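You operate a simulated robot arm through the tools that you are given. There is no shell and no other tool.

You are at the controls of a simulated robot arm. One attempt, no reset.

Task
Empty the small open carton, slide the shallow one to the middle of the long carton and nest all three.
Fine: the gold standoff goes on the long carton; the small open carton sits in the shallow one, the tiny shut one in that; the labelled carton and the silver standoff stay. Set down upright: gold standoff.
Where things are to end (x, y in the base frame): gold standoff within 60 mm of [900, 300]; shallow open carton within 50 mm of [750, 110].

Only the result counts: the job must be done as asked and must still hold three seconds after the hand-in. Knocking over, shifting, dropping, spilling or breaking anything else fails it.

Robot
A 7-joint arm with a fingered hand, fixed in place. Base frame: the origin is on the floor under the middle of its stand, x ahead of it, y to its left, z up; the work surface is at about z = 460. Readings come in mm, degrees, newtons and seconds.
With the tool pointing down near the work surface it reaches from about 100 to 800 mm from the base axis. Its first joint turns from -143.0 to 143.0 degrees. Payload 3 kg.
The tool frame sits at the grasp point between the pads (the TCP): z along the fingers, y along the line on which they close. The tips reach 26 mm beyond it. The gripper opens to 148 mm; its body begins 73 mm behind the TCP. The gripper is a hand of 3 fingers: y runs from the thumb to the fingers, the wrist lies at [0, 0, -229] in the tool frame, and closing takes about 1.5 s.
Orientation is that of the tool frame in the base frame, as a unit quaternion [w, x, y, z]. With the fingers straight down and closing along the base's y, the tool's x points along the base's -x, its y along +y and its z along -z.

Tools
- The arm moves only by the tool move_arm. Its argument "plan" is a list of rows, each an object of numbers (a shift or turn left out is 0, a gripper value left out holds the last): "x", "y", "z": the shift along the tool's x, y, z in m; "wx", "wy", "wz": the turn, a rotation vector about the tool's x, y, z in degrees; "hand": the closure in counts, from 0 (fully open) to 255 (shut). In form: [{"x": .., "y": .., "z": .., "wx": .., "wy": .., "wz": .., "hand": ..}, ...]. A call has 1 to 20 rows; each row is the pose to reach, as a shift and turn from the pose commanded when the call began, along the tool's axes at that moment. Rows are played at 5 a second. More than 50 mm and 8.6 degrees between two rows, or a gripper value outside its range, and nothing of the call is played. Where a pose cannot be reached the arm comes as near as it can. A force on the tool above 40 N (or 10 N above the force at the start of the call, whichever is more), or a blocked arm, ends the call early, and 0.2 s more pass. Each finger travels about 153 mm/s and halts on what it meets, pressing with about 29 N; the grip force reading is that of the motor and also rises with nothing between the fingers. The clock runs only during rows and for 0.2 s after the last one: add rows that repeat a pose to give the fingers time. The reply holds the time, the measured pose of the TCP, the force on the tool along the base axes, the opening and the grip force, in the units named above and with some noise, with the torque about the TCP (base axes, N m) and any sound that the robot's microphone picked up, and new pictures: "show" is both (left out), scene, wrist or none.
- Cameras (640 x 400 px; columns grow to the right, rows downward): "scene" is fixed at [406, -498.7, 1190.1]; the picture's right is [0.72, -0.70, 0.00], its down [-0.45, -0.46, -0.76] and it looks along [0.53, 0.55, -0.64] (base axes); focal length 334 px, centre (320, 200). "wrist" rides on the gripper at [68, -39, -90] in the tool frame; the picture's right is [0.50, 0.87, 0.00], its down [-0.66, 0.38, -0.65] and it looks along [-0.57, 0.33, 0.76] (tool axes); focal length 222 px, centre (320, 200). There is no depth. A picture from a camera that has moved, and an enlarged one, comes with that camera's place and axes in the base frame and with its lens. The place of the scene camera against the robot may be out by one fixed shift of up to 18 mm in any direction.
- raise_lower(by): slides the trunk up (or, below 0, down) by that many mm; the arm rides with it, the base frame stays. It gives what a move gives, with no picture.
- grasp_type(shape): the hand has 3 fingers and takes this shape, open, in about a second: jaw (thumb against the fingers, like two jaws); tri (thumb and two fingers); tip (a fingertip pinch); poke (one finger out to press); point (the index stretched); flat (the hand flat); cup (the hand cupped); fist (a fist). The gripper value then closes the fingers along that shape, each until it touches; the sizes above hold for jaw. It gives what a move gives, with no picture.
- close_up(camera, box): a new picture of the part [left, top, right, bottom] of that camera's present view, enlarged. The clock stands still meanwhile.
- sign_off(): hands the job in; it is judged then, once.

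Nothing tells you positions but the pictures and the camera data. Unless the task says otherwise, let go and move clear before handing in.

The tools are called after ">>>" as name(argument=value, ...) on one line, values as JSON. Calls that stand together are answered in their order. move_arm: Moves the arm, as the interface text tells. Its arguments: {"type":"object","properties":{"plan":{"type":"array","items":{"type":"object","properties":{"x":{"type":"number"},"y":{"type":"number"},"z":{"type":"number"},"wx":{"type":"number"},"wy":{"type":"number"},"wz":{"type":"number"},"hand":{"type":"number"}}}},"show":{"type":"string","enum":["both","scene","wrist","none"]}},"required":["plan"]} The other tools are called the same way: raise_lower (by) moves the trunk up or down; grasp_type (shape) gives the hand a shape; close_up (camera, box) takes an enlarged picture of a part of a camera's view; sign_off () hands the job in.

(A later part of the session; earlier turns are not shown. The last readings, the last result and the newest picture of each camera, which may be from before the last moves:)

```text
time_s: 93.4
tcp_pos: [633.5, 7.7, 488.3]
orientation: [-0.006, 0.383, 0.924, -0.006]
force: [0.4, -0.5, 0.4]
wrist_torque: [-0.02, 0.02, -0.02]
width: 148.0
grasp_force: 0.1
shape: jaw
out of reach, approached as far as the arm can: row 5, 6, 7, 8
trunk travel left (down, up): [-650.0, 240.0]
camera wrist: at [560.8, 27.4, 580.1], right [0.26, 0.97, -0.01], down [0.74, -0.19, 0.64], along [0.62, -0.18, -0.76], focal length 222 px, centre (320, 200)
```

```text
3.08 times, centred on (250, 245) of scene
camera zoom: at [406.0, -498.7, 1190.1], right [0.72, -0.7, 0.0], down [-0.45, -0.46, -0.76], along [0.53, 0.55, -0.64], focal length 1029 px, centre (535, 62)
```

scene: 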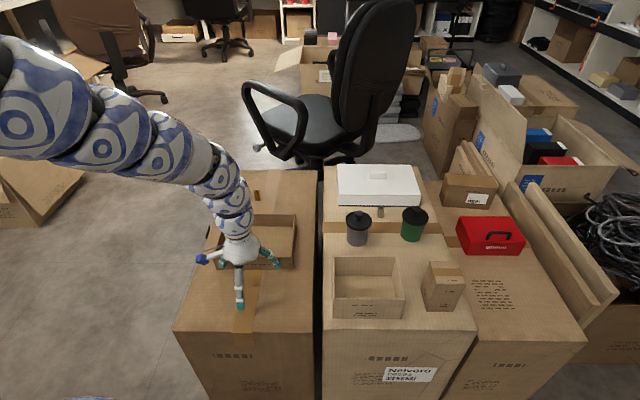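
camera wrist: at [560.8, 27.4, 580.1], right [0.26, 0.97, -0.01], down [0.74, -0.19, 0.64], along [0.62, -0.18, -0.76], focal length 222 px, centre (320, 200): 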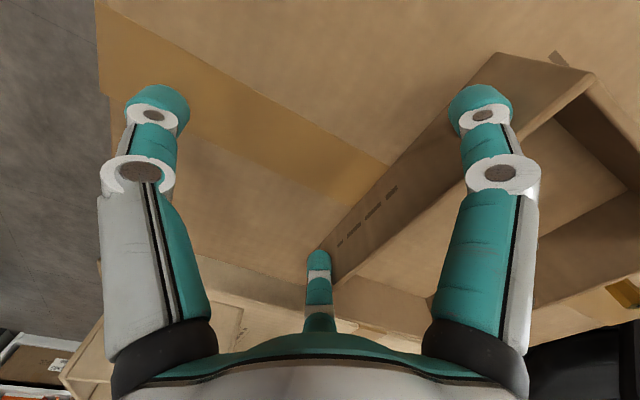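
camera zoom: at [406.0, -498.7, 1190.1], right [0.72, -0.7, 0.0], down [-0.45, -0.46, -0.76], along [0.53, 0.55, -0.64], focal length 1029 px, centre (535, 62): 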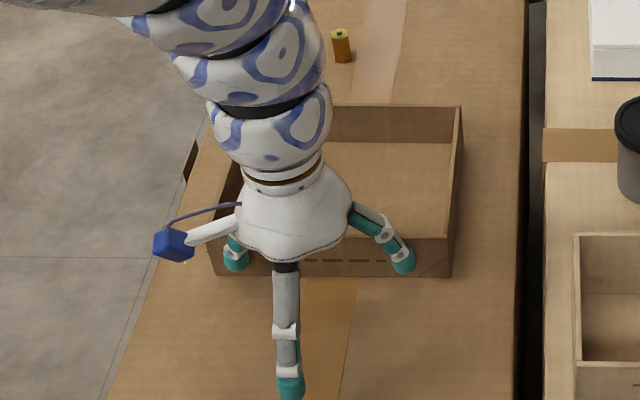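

The carton's centre is now near [728, 106], already within tolerance. I'll lower the trunk a little for reach and push about 18 mm further, then back off.

>>> raise_lower(by=-12)

>>> move_arm(plan=[{"y": 0.009}, {"y": 0.018}, {"y": 0.018}], show="none")

>>> move_arm(plan=[{"y": -0.015}, {"y": -0.03}, {"y": -0.03}])

>>> close_up(camera="scene", box=[170, 180, 330, 310])

```text
time_s: 94.0
tcp_pos: [634.7, 7.3, 477.6]
orientation: [-0.004, 0.382, 0.924, -0.006]
force: [-0.1, -0.6, -1.4]
wrist_torque: [-0.04, 0.02, -0.02]
width: 148.2
grasp_force: 0.1
shape: jaw
trunk travel left (down, up): [-638.0, 252.0]
```

```text
time_s: 94.8
tcp_pos: [637.7, 15.1, 484.0]
orientation: [-0.005, 0.384, 0.923, -0.007]
force: [-1.0, 0.6, 0.2]
wrist_torque: [0.0, 0.01, -0.03]
width: 147.9
grasp_force: 0.0
shape: jaw
out of reach, approached as far as the arm can: row 1, 2, 3
trunk travel left (down, up): [-638.0, 252.0]
```

```text
time_s: 95.6
tcp_pos: [618.4, -9.0, 483.7]
orientation: [-0.004, 0.384, 0.923, -0.006]
force: [-0.4, 0.1, -1.3]
wrist_torque: [0.0, 0.03, 0.01]
width: 148.0
grasp_force: 0.1
shape: jaw
trunk travel left (down, up): [-638.0, 252.0]
camera wrist: at [544.1, 12.3, 574.6], right [0.26, 0.97, -0.01], down [0.74, -0.19, 0.65], along [0.62, -0.18, -0.76], focal length 222 px, centre (320, 200)
```

scene: 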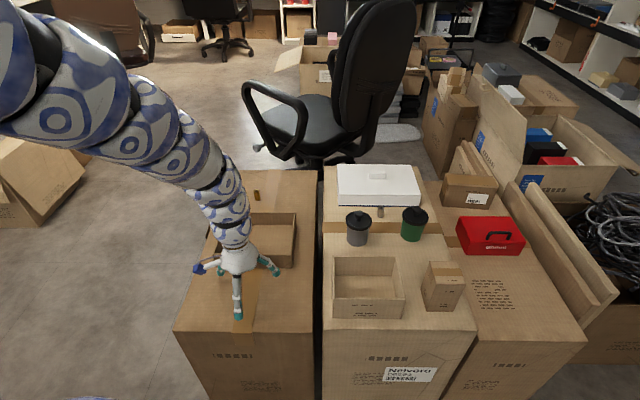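
wrist: 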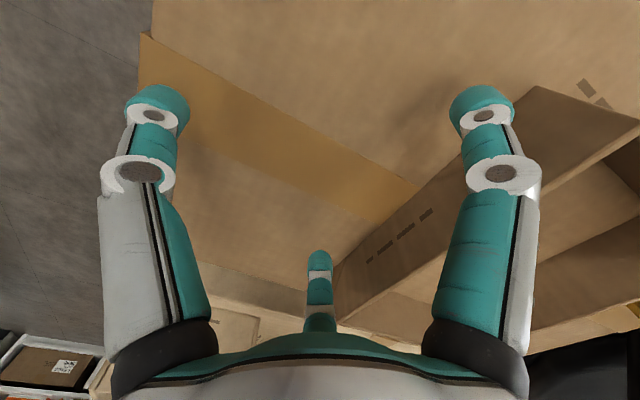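

```text
3.08 times, centred on (250, 245) of scene
camera zoom: at [406.0, -498.7, 1190.1], right [0.72, -0.7, 0.0], down [-0.45, -0.46, -0.76], along [0.53, 0.55, -0.64], focal length 1029 px, centre (535, 62)
```

zoom: 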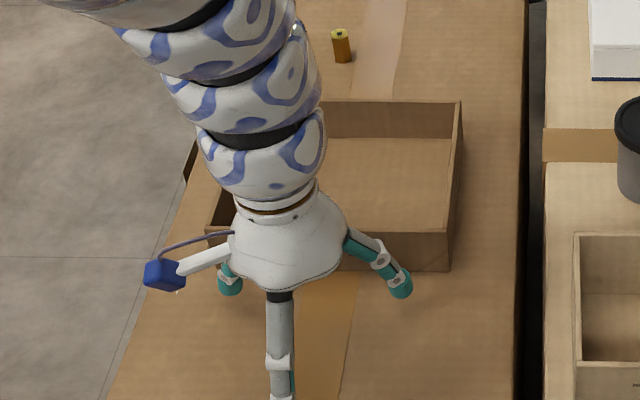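

The shallow carton's centre is near [731, 114], well within 50 mm of the mark. Now for the small open carton. It's too wide to grip across, so I'll pinch its near wall, thumb outside and fingers inside, with a slight tilt so it stays level. First I'll lift clear.

>>> move_arm(plan=[{"y": -0.005, "z": -0.04}, {"y": -0.005, "z": -0.08}, {"y": -0.005, "z": -0.12}, {"y": -0.005, "z": -0.16}, {"y": -0.005, "z": -0.2}, {"y": -0.005, "z": -0.2}])

>>> close_up(camera="wrist", box=[0, 0, 640, 400])

```text
time_s: 97.0
tcp_pos: [613.4, -8.8, 681.5]
orientation: [-0.006, 0.383, 0.924, -0.006]
force: [-0.3, 0.9, -0.6]
wrist_torque: [0.01, 0.03, -0.02]
width: 147.9
grasp_force: 0.0
shape: jaw
trunk travel left (down, up): [-638.0, 252.0]
camera wrist: at [540.7, 12.1, 772.6], right [0.26, 0.97, -0.01], down [0.74, -0.19, 0.64], along [0.62, -0.17, -0.76], focal length 222 px, centre (320, 200)
```

scene: 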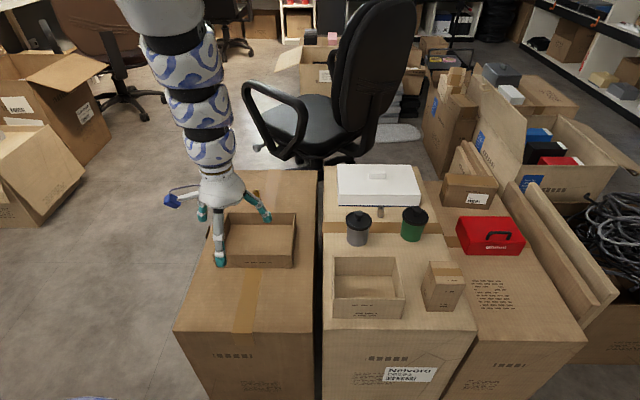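
wrist: 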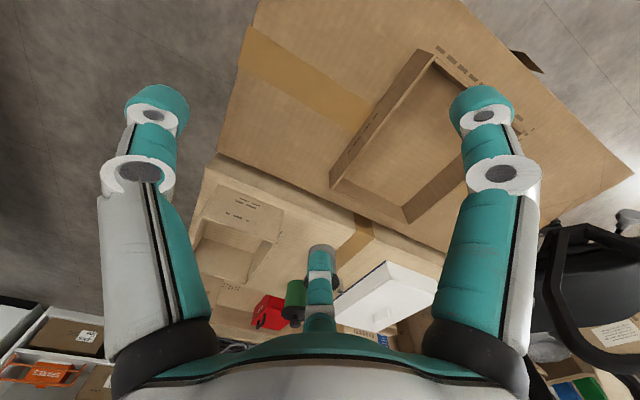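

```text
1.00 times, centred on (320, 200) of wrist (not enlarged: the box is as wide or as high as the picture)
camera zoom: at [540.7, 12.1, 772.6], right [0.26, 0.97, -0.01], down [0.74, -0.19, 0.64], along [0.62, -0.17, -0.76], focal length 222 px, centre (320, 200)
```

zoom: 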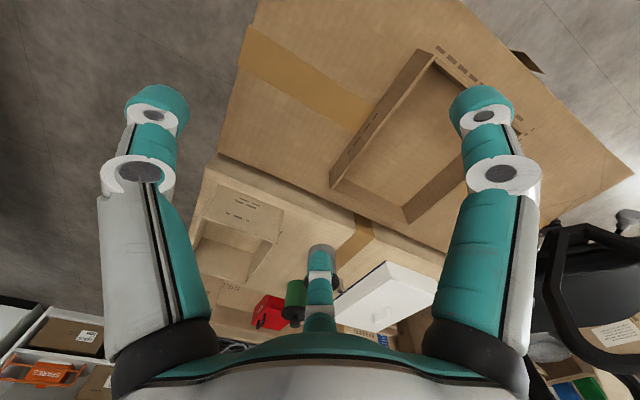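

>>> close_up(camera="wrist", box=[310, 40, 470, 240])

>>> close_up(camera="scene", box=[190, 180, 330, 290])

```text
2.00 times, centred on (390, 140) of wrist
camera zoom: at [540.7, 12.1, 772.6], right [0.26, 0.97, -0.01], down [0.74, -0.19, 0.64], along [0.62, -0.17, -0.76], focal length 444 px, centre (180, 320)
```

zoom: 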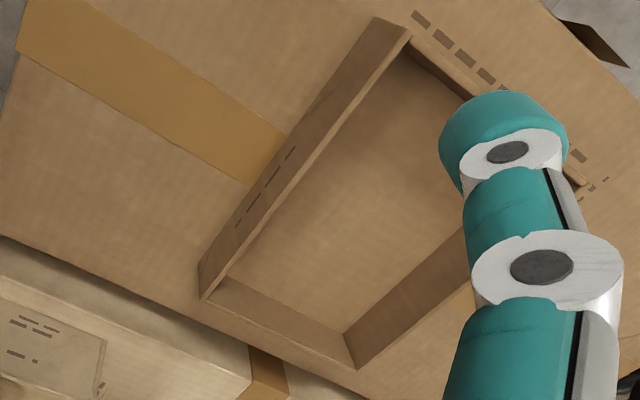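

```text
3.64 times, centred on (260, 235) of scene
camera zoom: at [406.0, -498.7, 1190.1], right [0.72, -0.7, 0.0], down [-0.45, -0.46, -0.76], along [0.53, 0.55, -0.64], focal length 1216 px, centre (538, 73)
```

zoom: 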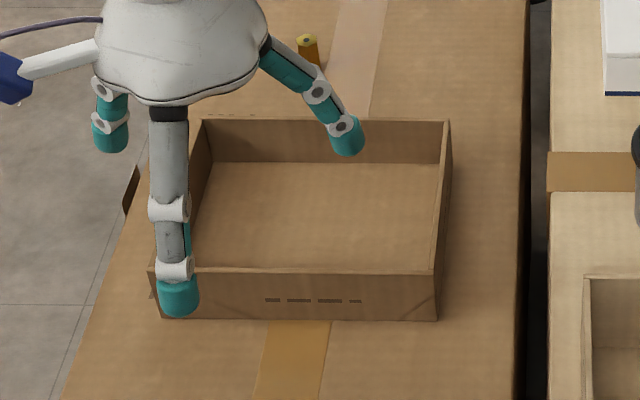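

Measured from above, the shallow carton is centred at about [737, 98], 17 mm from the mark, and is roughly 212 x 156 x 50 mm. Next I'll move over to the near wall of the small carton.

>>> move_arm(plan=[{"x": -0.039, "y": -0.0123}, {"x": -0.078, "y": -0.0245}, {"x": -0.117, "y": -0.0368}, {"x": -0.156, "y": -0.0491}, {"x": -0.195, "y": -0.0614}, {"x": -0.234, "y": -0.0736}, {"x": -0.2723, "y": -0.0859}, {"x": -0.2723, "y": -0.0859}])

```text
time_s: 98.8
tcp_pos: [746.0, -264.5, 685.6]
orientation: [-0.006, 0.382, 0.924, -0.006]
force: [-0.3, 0.0, 0.8]
wrist_torque: [-0.02, -0.02, -0.04]
width: 148.2
grasp_force: 0.1
shape: jaw
trunk travel left (down, up): [-638.0, 252.0]
camera wrist: at [672.7, -243.1, 776.3], right [0.26, 0.97, -0.01], down [0.74, -0.19, 0.65], along [0.62, -0.17, -0.76], focal length 222 px, centre (320, 200)
```

scene: 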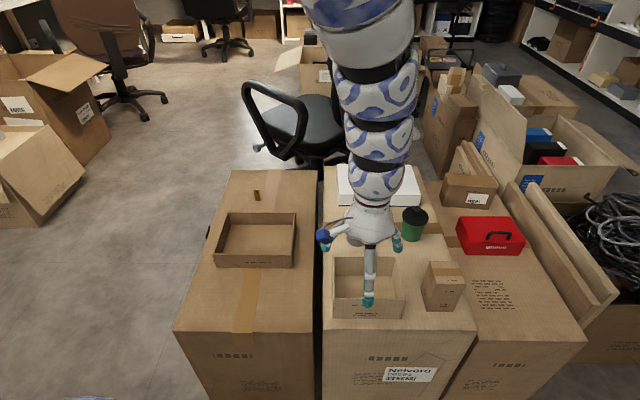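
wrist: 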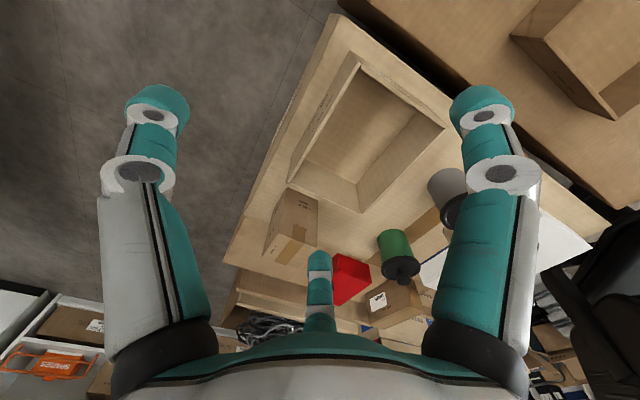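

>>> close_up(camera="wrist", box=[270, 30, 470, 230])

>>> close_up(camera="wrist", box=[240, 170, 360, 270])

```text
2.00 times, centred on (370, 130) of wrist
camera zoom: at [672.7, -243.1, 776.3], right [0.26, 0.97, -0.01], down [0.74, -0.19, 0.65], along [0.62, -0.17, -0.76], focal length 444 px, centre (220, 340)
```

zoom: 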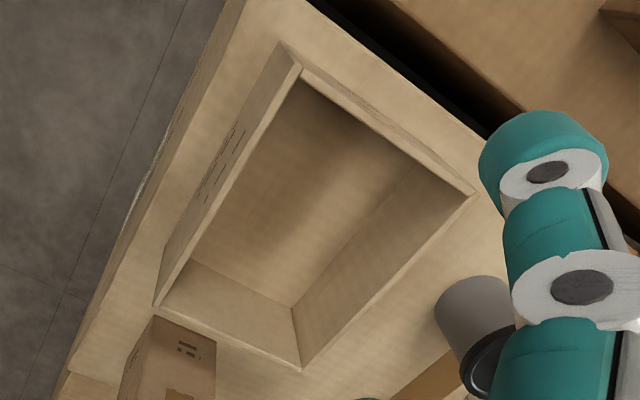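

```text
4.00 times, centred on (300, 220) of wrist
camera zoom: at [672.7, -243.1, 776.3], right [0.26, 0.97, -0.01], down [0.74, -0.19, 0.65], along [0.62, -0.17, -0.76], focal length 888 px, centre (400, 120)
```

zoom: 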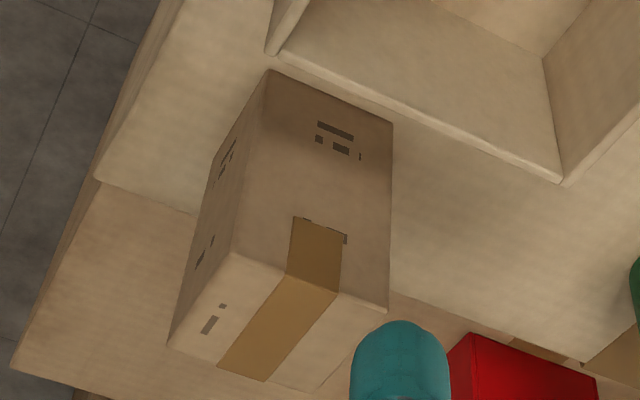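

The small carton's near wall has its rim at z 540, with its middle at [770.6, -274.7]. I'll raise the arm while lowering the trunk for reach, and tilt the hand 15° with the fingers half open.

>>> move_arm(plan=[{"z": -0.03, "wx": -3, "hand": 135}, {"z": -0.06, "wx": -6, "hand": 135}, {"z": -0.09, "wx": -9, "hand": 135}, {"z": -0.12, "wx": -12.5, "hand": 135}, {"z": -0.13, "wx": -15.9, "wy": 0.3, "hand": 135}, {"z": -0.13, "wx": -15.9, "wy": 0.3, "hand": 135}], show="none")

>>> raise_lower(by=-210)

>>> move_arm(plan=[{"x": 0.0}, {"x": 0.0}])

```text
time_s: 100.2
tcp_pos: [762.0, -264.1, 807.0]
orientation: [0.04, 0.381, 0.917, 0.109]
force: [-0.1, -0.9, 0.0]
wrist_torque: [-0.01, -0.02, -0.06]
width: 69.5
grasp_force: 0.1
shape: jaw
out of reach, approached as far as the arm can: row 4, 5, 6
trunk travel left (down, up): [-638.0, 252.0]
```

```text
time_s: 102.4
tcp_pos: [762.1, -263.0, 596.9]
orientation: [0.04, 0.38, 0.917, 0.109]
force: [0.0, -0.1, -0.2]
wrist_torque: [0.01, 0.02, -0.01]
width: 70.0
grasp_force: 0.2
shape: jaw
trunk travel left (down, up): [-428.0, 462.0]
```

```text
time_s: 103.0
tcp_pos: [762.3, -263.6, 597.1]
orientation: [0.04, 0.38, 0.918, 0.109]
force: [1.0, -0.3, 0.3]
wrist_torque: [-0.01, 0.01, 0.02]
width: 70.0
grasp_force: 0.0
shape: jaw
trunk travel left (down, up): [-428.0, 462.0]
camera wrist: at [673.7, -257.8, 676.9], right [0.24, 0.95, 0.2], down [0.62, -0.31, 0.72], along [0.74, -0.05, -0.67], focal length 222 px, centre (320, 200)
```

scene: 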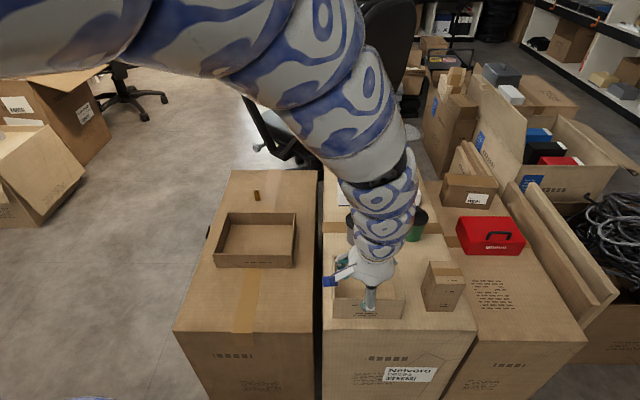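
wrist: 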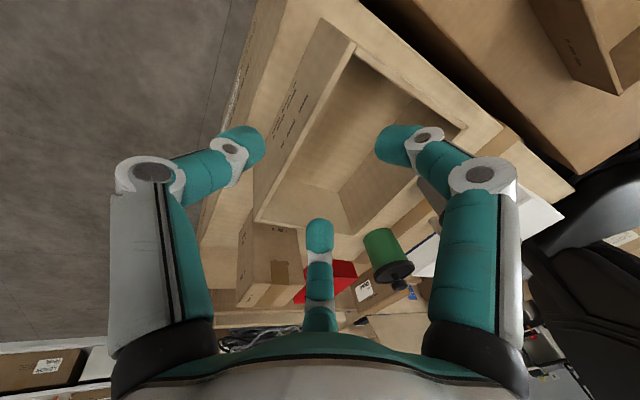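

Tilt settled at about 13°. I'll line up over the wall and check that the thumb is outside and the fingers inside before descending.

>>> move_arm(plan=[{"x": -0.0065, "y": -0.0001, "z": 0.0}, {"x": -0.0131, "y": -0.0002, "z": -0.0001}, {"x": -0.0134, "y": -0.0059, "z": 0.0242}, {"x": -0.0134, "y": -0.0059, "z": 0.0242}])

>>> close_up(camera="wrist", box=[160, 60, 480, 260])

>>> close_up(camera="scene", box=[310, 230, 430, 330])

```text
time_s: 104.0
tcp_pos: [770.5, -273.4, 572.1]
orientation: [0.041, 0.381, 0.917, 0.109]
force: [-0.6, 0.8, -0.9]
wrist_torque: [0.0, 0.02, 0.01]
width: 69.7
grasp_force: 0.0
shape: jaw
trunk travel left (down, up): [-428.0, 462.0]
camera wrist: at [682.9, -268.4, 651.5], right [0.24, 0.95, 0.2], down [0.62, -0.31, 0.72], along [0.74, -0.05, -0.67], focal length 222 px, centre (320, 200)
```

scene: 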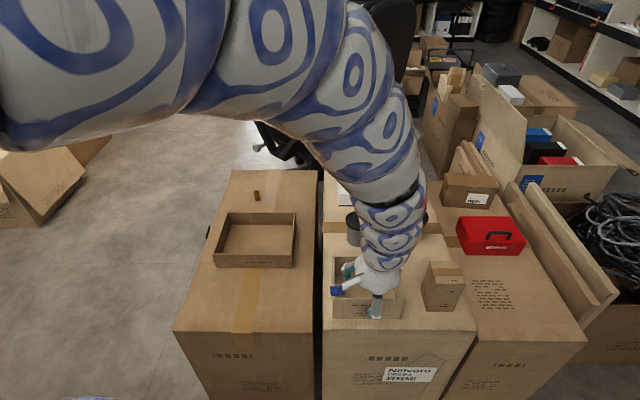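
wrist: 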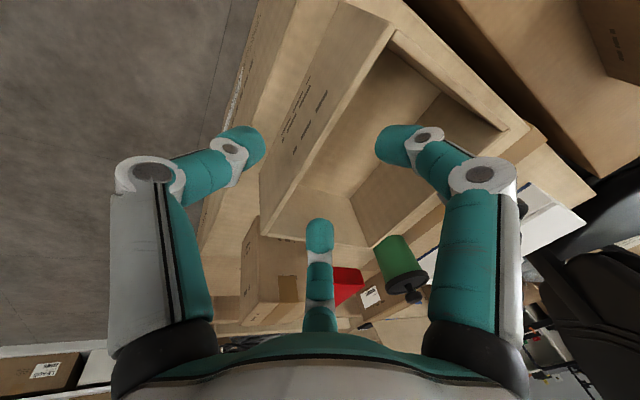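

```text
2.00 times, centred on (320, 160) of wrist
camera zoom: at [682.9, -268.4, 651.5], right [0.24, 0.95, 0.2], down [0.62, -0.31, 0.72], along [0.74, -0.05, -0.67], focal length 444 px, centre (320, 280)
```

zoom: 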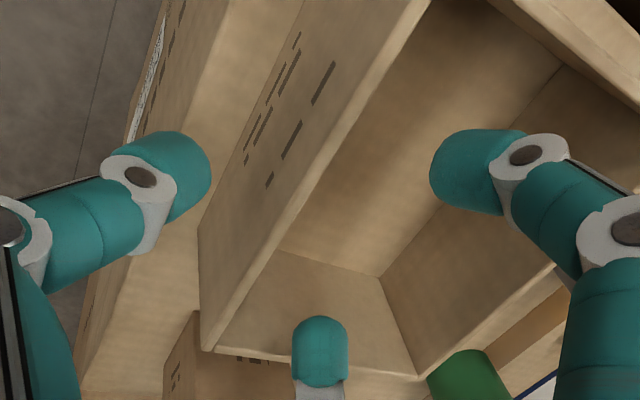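

```text
4.00 times, centred on (370, 280) of scene
camera zoom: at [406.0, -498.7, 1190.1], right [0.72, -0.7, 0.0], down [-0.45, -0.46, -0.76], along [0.53, 0.55, -0.64], focal length 1337 px, centre (120, -120)
```

zoom: 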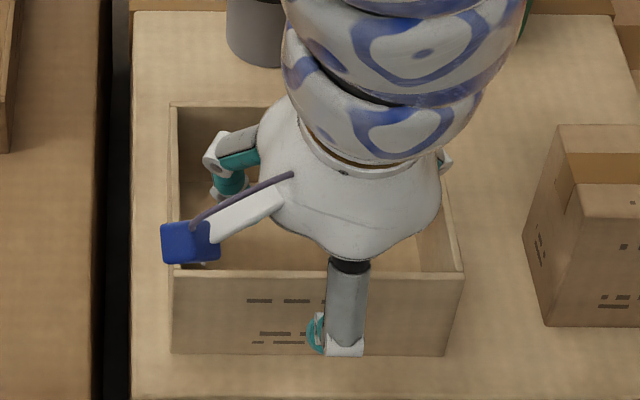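

>>> move_arm(plan=[{"x": -0.0001, "y": -0.002, "z": 0.0097}, {"x": -0.0002, "y": -0.0039, "z": 0.0192}, {"x": -0.0003, "y": -0.0058, "z": 0.0286}, {"x": -0.0003, "y": -0.0058, "z": 0.0286}], show="wrist")

>>> move_arm(plan=[{"hand": 165}, {"hand": 185}, {"hand": 200}, {"hand": 210}, {"hand": 216}, {"hand": 216}], show="wrist")

>>> close_up(camera="wrist", box=[200, 80, 440, 240])

```text
time_s: 105.0
tcp_pos: [771.8, -271.4, 543.0]
orientation: [0.041, 0.38, 0.918, 0.109]
force: [0.3, 0.0, -0.4]
wrist_torque: [0.01, 0.01, 0.0]
width: 69.8
grasp_force: 0.1
shape: jaw
trunk travel left (down, up): [-428.0, 462.0]
camera wrist: at [683.4, -266.3, 622.5], right [0.24, 0.95, 0.2], down [0.62, -0.31, 0.72], along [0.74, -0.05, -0.67], focal length 222 px, centre (320, 200)
```

wrist: 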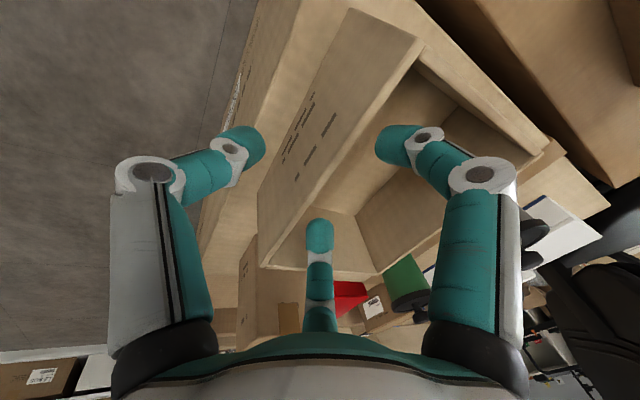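

```text
time_s: 106.4
tcp_pos: [772.3, -271.8, 543.8]
orientation: [0.04, 0.381, 0.917, 0.108]
force: [0.3, -0.2, 0.3]
wrist_torque: [0.01, 0.0, 0.0]
width: 22.9
grasp_force: 0.0
shape: jaw
trunk travel left (down, up): [-428.0, 462.0]
camera wrist: at [683.3, -266.2, 622.6], right [0.24, 0.95, 0.2], down [0.62, -0.31, 0.72], along [0.74, -0.05, -0.67], focal length 222 px, centre (320, 200)
```

wrist: 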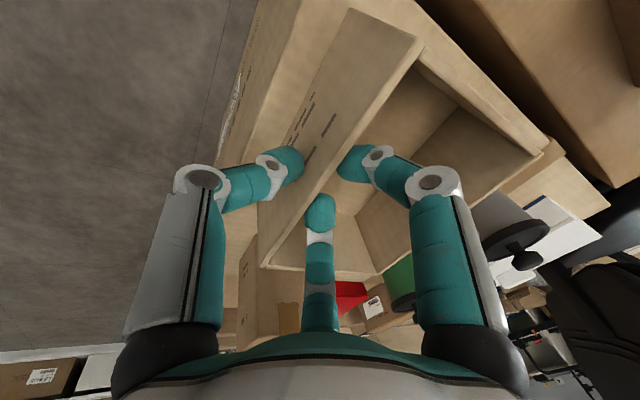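

```text
2.50 times, centred on (320, 160) of wrist
camera zoom: at [683.3, -266.2, 622.6], right [0.24, 0.95, 0.2], down [0.62, -0.31, 0.72], along [0.74, -0.05, -0.67], focal length 555 px, centre (320, 300)
```

zoom: 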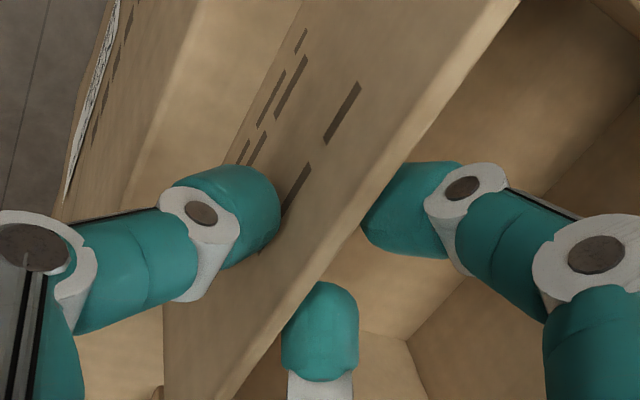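

The thumb is outside and both fingers are inside the wall. I'll close to pinch it.

>>> move_arm(plan=[{"hand": 222}, {"hand": 228}, {"hand": 234}, {"hand": 240}, {"hand": 246}, {"hand": 252}, {"hand": 252}, {"hand": 252}], show="wrist")

>>> close_up(camera="wrist", box=[200, 80, 440, 240])

>>> close_up(camera="scene", box=[310, 230, 430, 330])

```text
time_s: 108.2
tcp_pos: [770.6, -271.5, 541.7]
orientation: [0.04, 0.38, 0.917, 0.109]
force: [-0.2, -0.4, -1.3]
wrist_torque: [-0.05, 0.04, 0.0]
width: 4.2
grasp_force: 29.0
shape: jaw
trunk travel left (down, up): [-428.0, 462.0]
camera wrist: at [683.3, -266.2, 622.5], right [0.24, 0.95, 0.2], down [0.62, -0.31, 0.72], along [0.74, -0.05, -0.67], focal length 222 px, centre (320, 200)
```

wrist: 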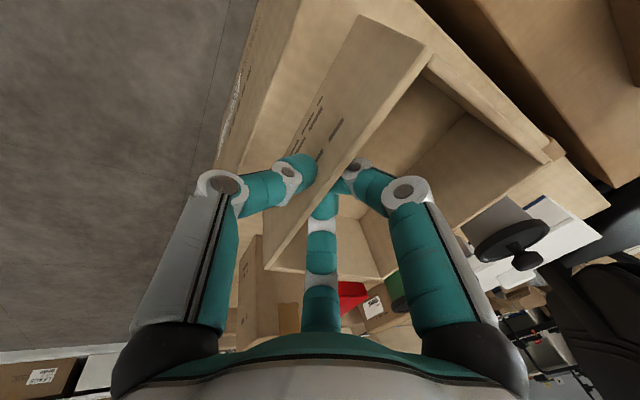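

```text
2.50 times, centred on (320, 160) of wrist
camera zoom: at [683.3, -266.2, 622.5], right [0.24, 0.95, 0.2], down [0.62, -0.31, 0.72], along [0.74, -0.05, -0.67], focal length 555 px, centre (320, 300)
```

zoom: 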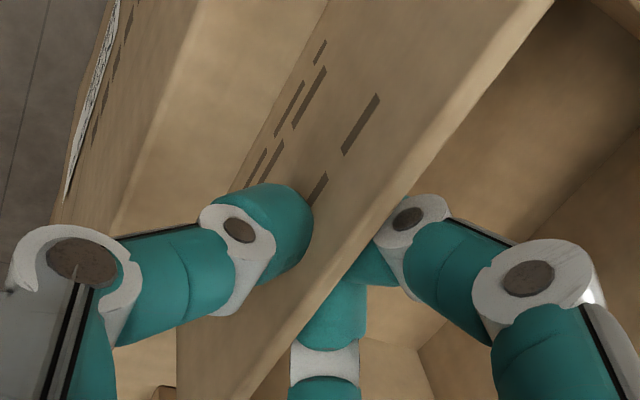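

```text
4.00 times, centred on (370, 280) of scene
camera zoom: at [406.0, -498.7, 1190.1], right [0.72, -0.7, 0.0], down [-0.45, -0.46, -0.76], along [0.53, 0.55, -0.64], focal length 1337 px, centre (120, -120)
```

zoom: 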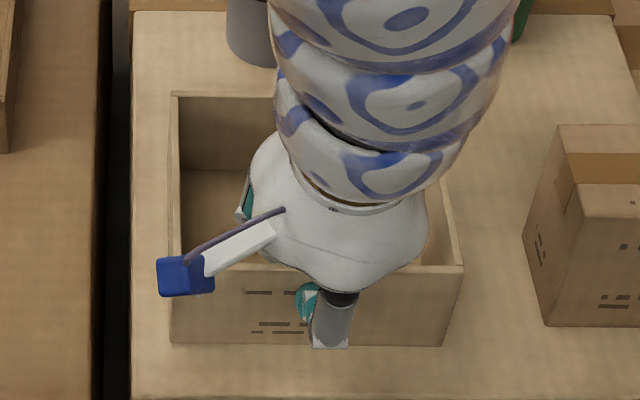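

Gripped with 29 N. I'll lift a little and check whether the carton stays level.

>>> move_arm(plan=[{"x": 0.0, "y": 0.0012, "z": -0.0049}, {"x": 0.0001, "y": 0.0023, "z": -0.0097}, {"x": 0.0001, "y": 0.0035, "z": -0.0146}, {"x": 0.0001, "y": 0.0035, "z": -0.0146}], show="wrist")

>>> close_up(camera="scene", box=[310, 230, 430, 330])

>>> close_up(camera="wrist", box=[200, 80, 440, 240])

```text
time_s: 109.2
tcp_pos: [773.1, -271.3, 557.0]
orientation: [0.041, 0.381, 0.918, 0.107]
force: [0.1, -1.0, -1.4]
wrist_torque: [-0.01, 0.08, -0.01]
width: 4.2
grasp_force: 28.8
shape: jaw
trunk travel left (down, up): [-428.0, 462.0]
camera wrist: at [683.9, -266.8, 637.3], right [0.24, 0.95, 0.2], down [0.62, -0.31, 0.72], along [0.74, -0.05, -0.67], focal length 222 px, centre (320, 200)
```

wrist: 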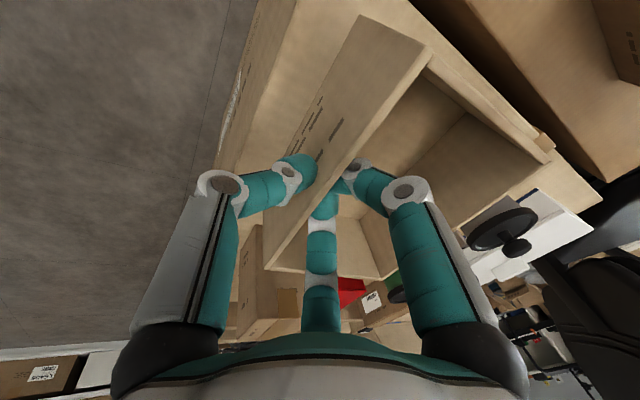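

```text
4.00 times, centred on (370, 280) of scene
camera zoom: at [406.0, -498.7, 1190.1], right [0.72, -0.7, 0.0], down [-0.45, -0.46, -0.76], along [0.53, 0.55, -0.64], focal length 1337 px, centre (120, -120)
```

zoom: 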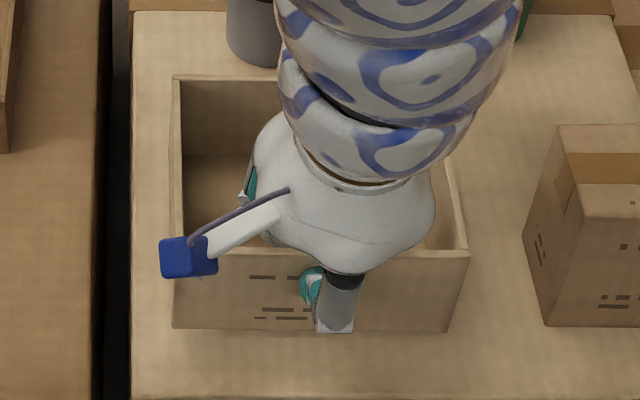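

```text
2.50 times, centred on (320, 160) of wrist
camera zoom: at [683.9, -266.8, 637.3], right [0.24, 0.95, 0.2], down [0.62, -0.31, 0.72], along [0.74, -0.05, -0.67], focal length 555 px, centre (320, 300)
```

zoom: 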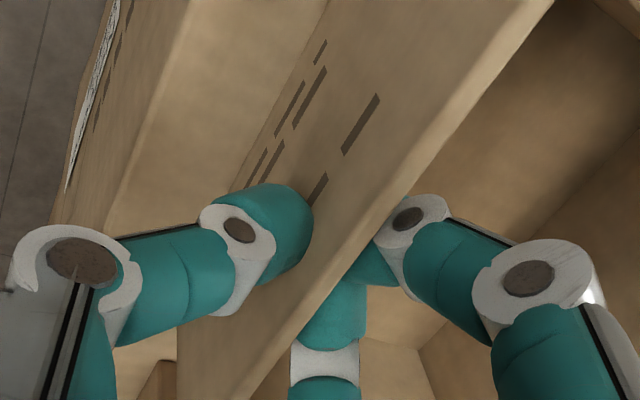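

The carton lifts level and weighs only about 1.4 N. I'll raise the trunk, carry it over the shallow carton, and stop above it to check alignment.

>>> raise_lower(by=110)

>>> move_arm(plan=[{"x": 0.0319, "y": 0.018, "z": 0.0109}, {"x": 0.0638, "y": 0.036, "z": 0.0218}, {"x": 0.0958, "y": 0.054, "z": 0.0327}, {"x": 0.1277, "y": 0.072, "z": 0.0436}, {"x": 0.1596, "y": 0.09, "z": 0.0544}, {"x": 0.1915, "y": 0.108, "z": 0.0653}, {"x": 0.2235, "y": 0.126, "z": 0.0762}, {"x": 0.2554, "y": 0.144, "z": 0.0871}, {"x": 0.2873, "y": 0.162, "z": 0.098}, {"x": 0.2873, "y": 0.162, "z": 0.098}])

>>> close_up(camera="scene", box=[170, 150, 330, 290])

```text
time_s: 110.7
tcp_pos: [772.6, -272.9, 665.7]
orientation: [0.04, 0.381, 0.917, 0.108]
force: [-0.9, 0.3, -0.8]
wrist_torque: [-0.06, 0.06, -0.02]
width: 4.4
grasp_force: 29.0
shape: jaw
trunk travel left (down, up): [-538.0, 352.0]
```

```text
time_s: 112.9
tcp_pos: [695.4, 58.4, 609.4]
orientation: [0.04, 0.38, 0.918, 0.108]
force: [0.8, 0.1, -1.3]
wrist_torque: [-0.09, 0.04, -0.01]
width: 3.9
grasp_force: 29.1
shape: jaw
out of reach, approached as far as the arm can: row 6
trunk travel left (down, up): [-538.0, 352.0]
camera wrist: at [606.8, 64.5, 689.7], right [0.24, 0.95, 0.2], down [0.62, -0.31, 0.72], along [0.74, -0.05, -0.67], focal length 222 px, centre (320, 200)
```

scene: 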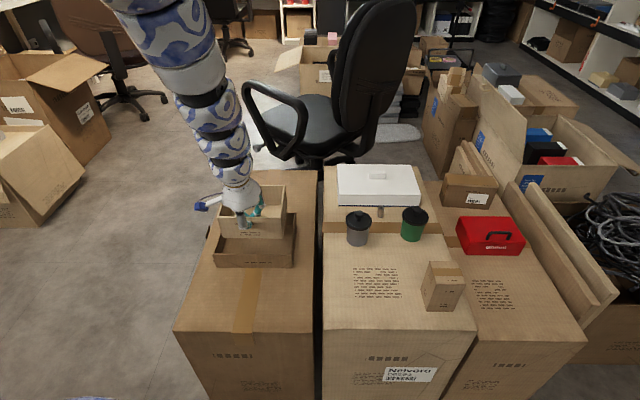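
wrist: 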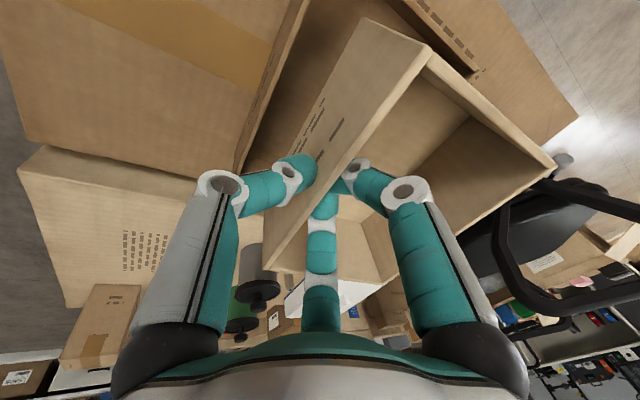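

```text
2.86 times, centred on (250, 220) of scene
camera zoom: at [406.0, -498.7, 1190.1], right [0.72, -0.7, 0.0], down [-0.45, -0.46, -0.76], along [0.53, 0.55, -0.64], focal length 955 px, centre (520, 143)
```

zoom: 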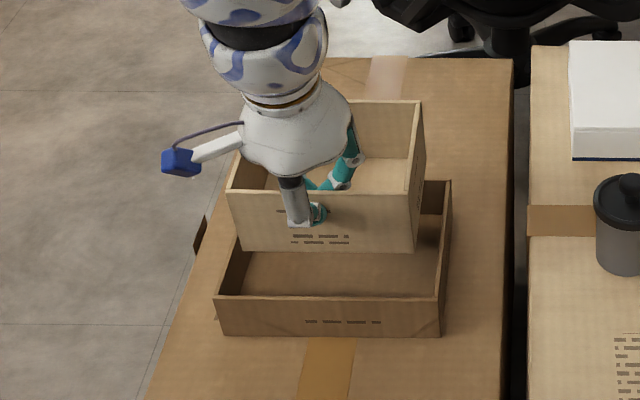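

>>> close_up(camera="wrist", box=[200, 0, 500, 190])

>>> close_up(camera="scene", box=[210, 180, 310, 280])

```text
2.11 times, centred on (350, 95) of wrist
camera zoom: at [606.8, 64.5, 689.7], right [0.24, 0.95, 0.2], down [0.62, -0.31, 0.72], along [0.74, -0.05, -0.67], focal length 468 px, centre (257, 421)
```

zoom: 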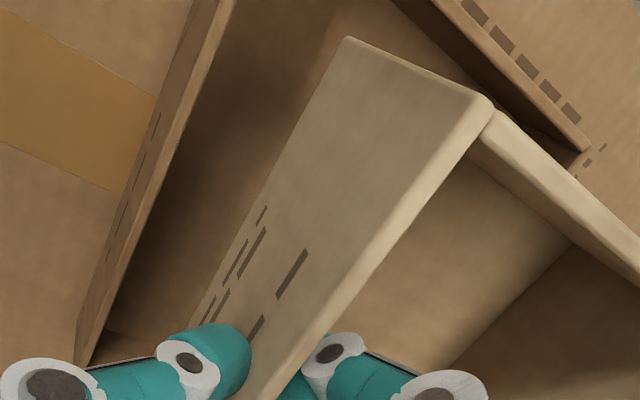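

```text
4.00 times, centred on (260, 230) of scene
camera zoom: at [406.0, -498.7, 1190.1], right [0.72, -0.7, 0.0], down [-0.45, -0.46, -0.76], along [0.53, 0.55, -0.64], focal length 1337 px, centre (560, 80)
```

zoom: 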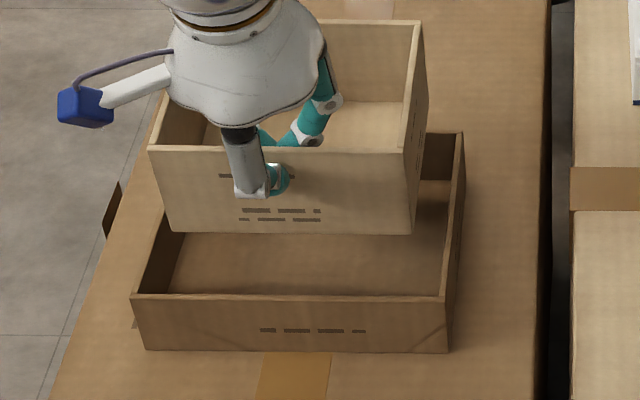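

Aligned sideways, but about 7 mm too far back. I'll correct that while lowering and stop just above the floor of the shallow carton.

>>> move_arm(plan=[{"x": 0.0, "y": -0.0058, "z": -0.0014}, {"x": -0.0002, "y": -0.0092, "z": 0.0132}, {"x": -0.0003, "y": -0.0127, "z": 0.0278}, {"x": -0.0004, "y": -0.0162, "z": 0.0424}, {"x": -0.0006, "y": -0.0196, "z": 0.057}, {"x": -0.0007, "y": -0.0224, "z": 0.0687}, {"x": -0.0007, "y": -0.0224, "z": 0.0687}])

>>> close_up(camera="scene", box=[210, 180, 310, 280])

>>> close_up(camera="wrist", box=[200, 0, 500, 190])

```text
time_s: 114.5
tcp_pos: [690.3, 54.9, 539.9]
orientation: [0.04, 0.381, 0.918, 0.108]
force: [1.0, -0.6, -1.3]
wrist_torque: [-0.04, 0.02, -0.01]
width: 4.2
grasp_force: 28.9
shape: jaw
trunk travel left (down, up): [-538.0, 352.0]
camera wrist: at [602.5, 61.0, 619.2], right [0.24, 0.95, 0.2], down [0.62, -0.31, 0.72], along [0.74, -0.05, -0.67], focal length 222 px, centre (320, 200)
```

scene: 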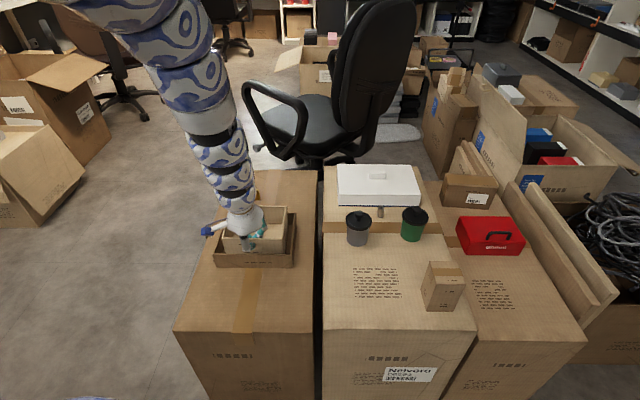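
wrist: 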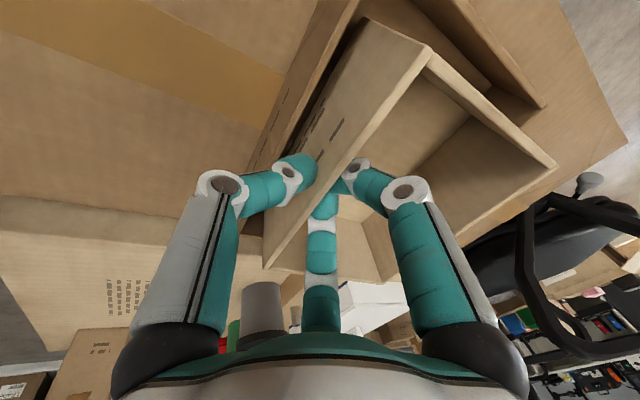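

```text
4.00 times, centred on (260, 230) of scene
camera zoom: at [406.0, -498.7, 1190.1], right [0.72, -0.7, 0.0], down [-0.45, -0.46, -0.76], along [0.53, 0.55, -0.64], focal length 1337 px, centre (560, 80)
```

zoom: 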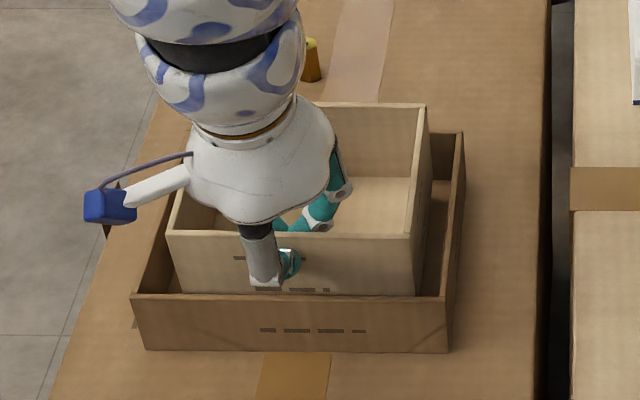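

```text
2.11 times, centred on (350, 95) of wrist
camera zoom: at [602.5, 61.0, 619.2], right [0.24, 0.95, 0.2], down [0.62, -0.31, 0.72], along [0.74, -0.05, -0.67], focal length 468 px, centre (257, 421)
```

zoom: 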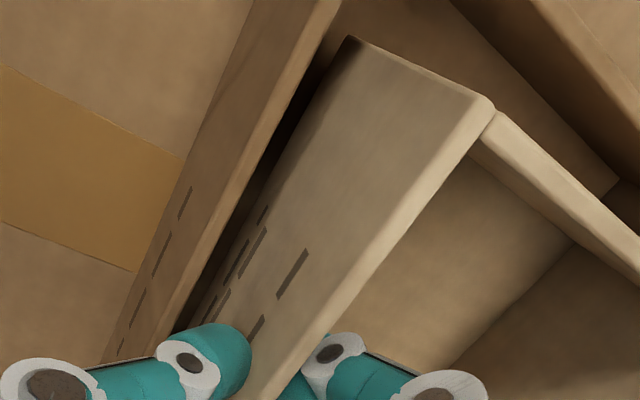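

>>> move_arm(plan=[{"x": 0.0, "y": -0.0012, "z": 0.0049}, {"x": -0.0001, "y": -0.0023, "z": 0.0097}, {"x": -0.0001, "y": -0.0023, "z": 0.0097}], show="none")

>>> move_arm(plan=[{"x": 0.0, "y": -0.0003, "z": 0.001}, {"x": 0.0, "y": -0.0005, "z": 0.002}, {"x": 0.0, "y": -0.0005, "z": 0.002}], show="none")

>>> move_arm(plan=[{"x": 0.0, "y": -0.0003, "z": 0.001}, {"x": 0.0, "y": -0.0005, "z": 0.002}, {"x": 0.0, "y": -0.0005, "z": 0.002}], show="none")

>>> close_up(camera="scene", box=[210, 180, 310, 280])

```text
time_s: 115.3
tcp_pos: [690.7, 55.5, 531.2]
orientation: [0.041, 0.381, 0.917, 0.108]
force: [0.0, 0.4, -1.3]
wrist_torque: [-0.01, 0.06, 0.02]
width: 4.2
grasp_force: 29.4
shape: jaw
trunk travel left (down, up): [-538.0, 352.0]
```

```text
time_s: 116.1
tcp_pos: [691.3, 54.7, 526.5]
orientation: [0.04, 0.38, 0.918, 0.108]
force: [-0.2, -0.6, -1.2]
wrist_torque: [-0.06, 0.01, 0.0]
width: 4.1
grasp_force: 28.7
shape: jaw
trunk travel left (down, up): [-538.0, 352.0]
```

```text
time_s: 116.9
tcp_pos: [692.3, 53.3, 525.3]
orientation: [0.04, 0.38, 0.918, 0.109]
force: [0.0, 0.1, 6.0]
wrist_torque: [-0.07, 0.06, -0.01]
width: 4.6
grasp_force: 28.7
shape: jaw
trunk travel left (down, up): [-538.0, 352.0]
```

```text
4.00 times, centred on (260, 230) of scene
camera zoom: at [406.0, -498.7, 1190.1], right [0.72, -0.7, 0.0], down [-0.45, -0.46, -0.76], along [0.53, 0.55, -0.64], focal length 1337 px, centre (560, 80)
```

zoom: 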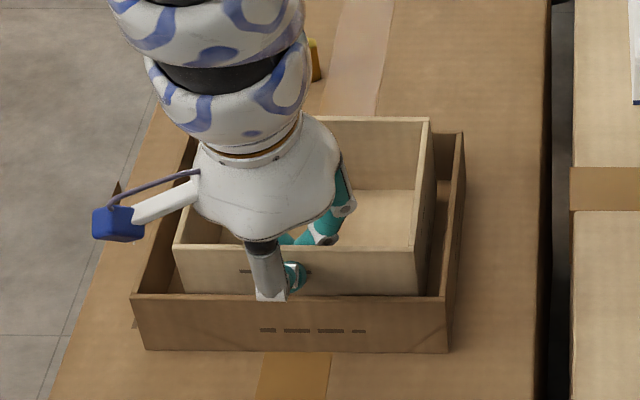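

Contact at exactly the expected height, so the small carton is on the shallow carton's floor. I'll open slowly and rise.

>>> move_arm(plan=[{"hand": 245}, {"hand": 238}, {"hand": 230}, {"hand": 220}, {"hand": 210}, {"hand": 195}, {"hand": 180}, {"hand": 165}, {"hand": 150}, {"hand": 150}], show="wrist")

>>> close_up(camera="scene", box=[210, 180, 310, 280])

```text
time_s: 119.1
tcp_pos: [692.0, 53.7, 525.6]
orientation: [0.04, 0.381, 0.917, 0.108]
force: [0.2, 0.3, -0.2]
wrist_torque: [0.0, -0.04, 0.0]
width: 60.4
grasp_force: 0.1
shape: jaw
trunk travel left (down, up): [-538.0, 352.0]
camera wrist: at [603.3, 59.5, 604.9], right [0.24, 0.95, 0.2], down [0.62, -0.31, 0.72], along [0.74, -0.05, -0.67], focal length 222 px, centre (320, 200)
```

wrist: 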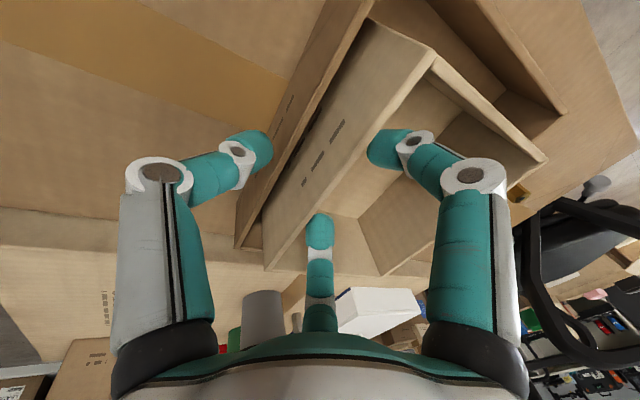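

```text
4.00 times, centred on (260, 230) of scene
camera zoom: at [406.0, -498.7, 1190.1], right [0.72, -0.7, 0.0], down [-0.45, -0.46, -0.76], along [0.53, 0.55, -0.64], focal length 1337 px, centre (560, 80)
```

zoom: 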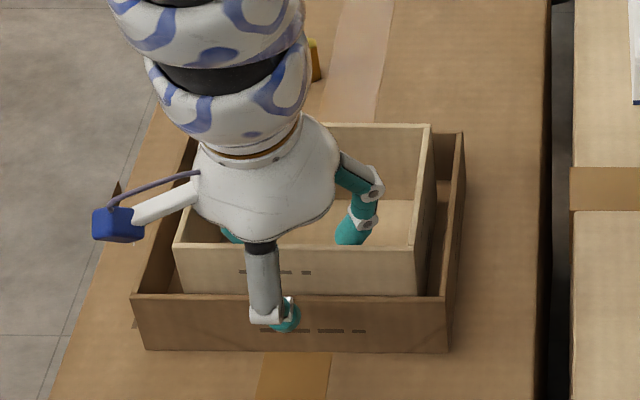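

>>> move_arm(plan=[{"x": 0.0003, "y": 0.0069, "z": -0.0292}, {"x": 0.0006, "y": 0.015, "z": -0.0633}, {"x": 0.0009, "y": 0.0231, "z": -0.0974}, {"x": 0.0009, "y": 0.0231, "z": -0.0974}])

>>> close_up(camera="wrist", box=[200, 0, 520, 200])

>>> close_up(camera="scene", box=[400, 240, 500, 330])

```text
time_s: 120.1
tcp_pos: [690.2, 54.4, 625.7]
orientation: [0.04, 0.381, 0.917, 0.108]
force: [-0.3, 0.9, 1.4]
wrist_torque: [-0.02, 0.01, -0.02]
width: 60.7
grasp_force: 0.0
shape: jaw
trunk travel left (down, up): [-538.0, 352.0]
camera wrist: at [601.9, 60.5, 704.7], right [0.24, 0.95, 0.2], down [0.62, -0.31, 0.72], along [0.74, -0.05, -0.67], focal length 222 px, centre (320, 200)
```

scene: 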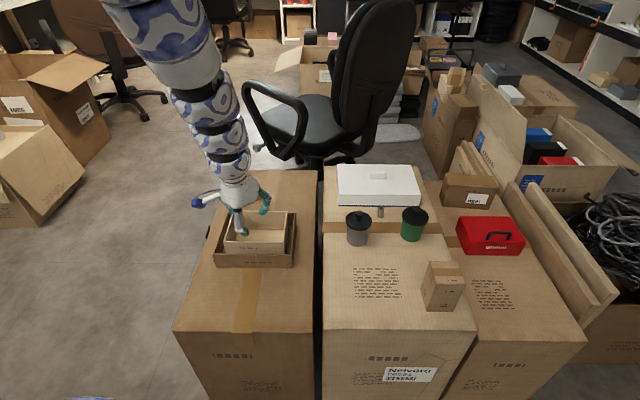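
wrist: 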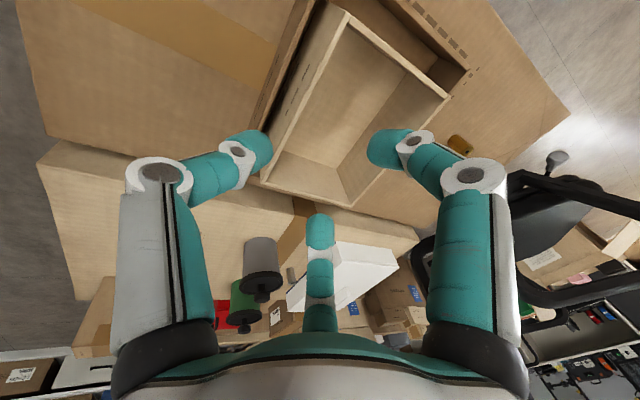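

```text
2.00 times, centred on (360, 100) of wrist
camera zoom: at [601.9, 60.5, 704.7], right [0.24, 0.95, 0.2], down [0.62, -0.31, 0.72], along [0.74, -0.05, -0.67], focal length 444 px, centre (240, 400)
```

zoom: 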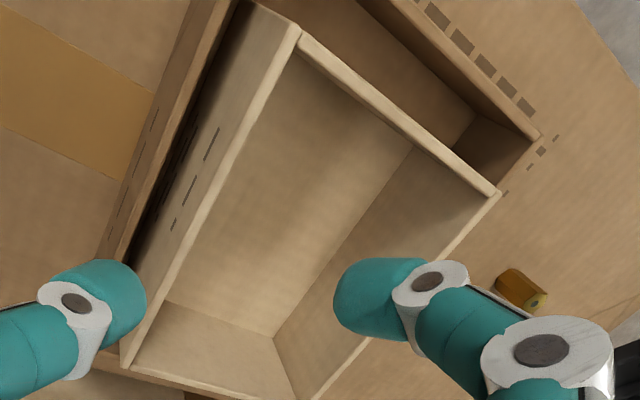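

```text
4.44 times, centred on (450, 285) of scene
camera zoom: at [406.0, -498.7, 1190.1], right [0.72, -0.7, 0.0], down [-0.45, -0.46, -0.76], along [0.53, 0.55, -0.64], focal length 1486 px, centre (-258, -178)
```

zoom: 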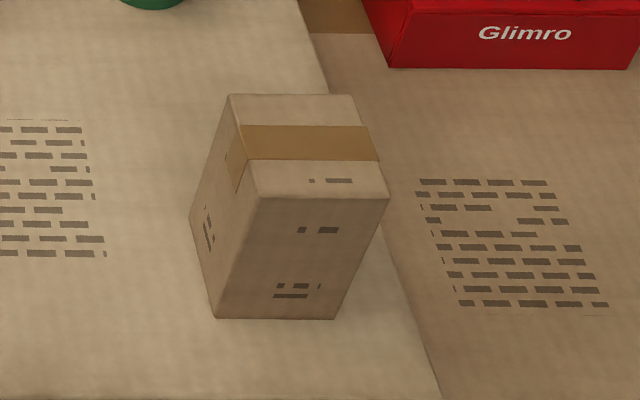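

The small carton now sits inside the shallow one. The tiny carton measures about 63 x 63 x 106 mm at [932, -365], which is 1001 mm out, beyond reach with the hand vertical. I'll pick it up with the hand tilted outward, so first I'll move across at a safe height.

>>> move_arm(plan=[{"x": 0.0007, "y": 0.0171, "z": -0.0721, "wx": 2}, {"x": -0.036, "y": 0.0029, "z": -0.0758, "wx": 4, "hand": 62}, {"x": -0.073, "y": -0.0112, "z": -0.0796, "wx": 6, "hand": 62}, {"x": -0.11, "y": -0.0254, "z": -0.0833, "wx": 8, "hand": 62}, {"x": -0.1465, "y": -0.0395, "z": -0.087, "wx": 10, "hand": 62}, {"x": -0.1833, "y": -0.0537, "z": -0.0908, "wx": 11.5, "hand": 62}, {"x": -0.22, "y": -0.0678, "z": -0.0945, "wx": 12.5, "hand": 62}, {"x": -0.2568, "y": -0.082, "z": -0.0982, "wx": 13.3, "hand": 62}, {"x": -0.2568, "y": -0.082, "z": -0.0982, "wx": 13.3, "hand": 62}])

```text
refused: row 1 steps farther than a row can; nothing moved
```

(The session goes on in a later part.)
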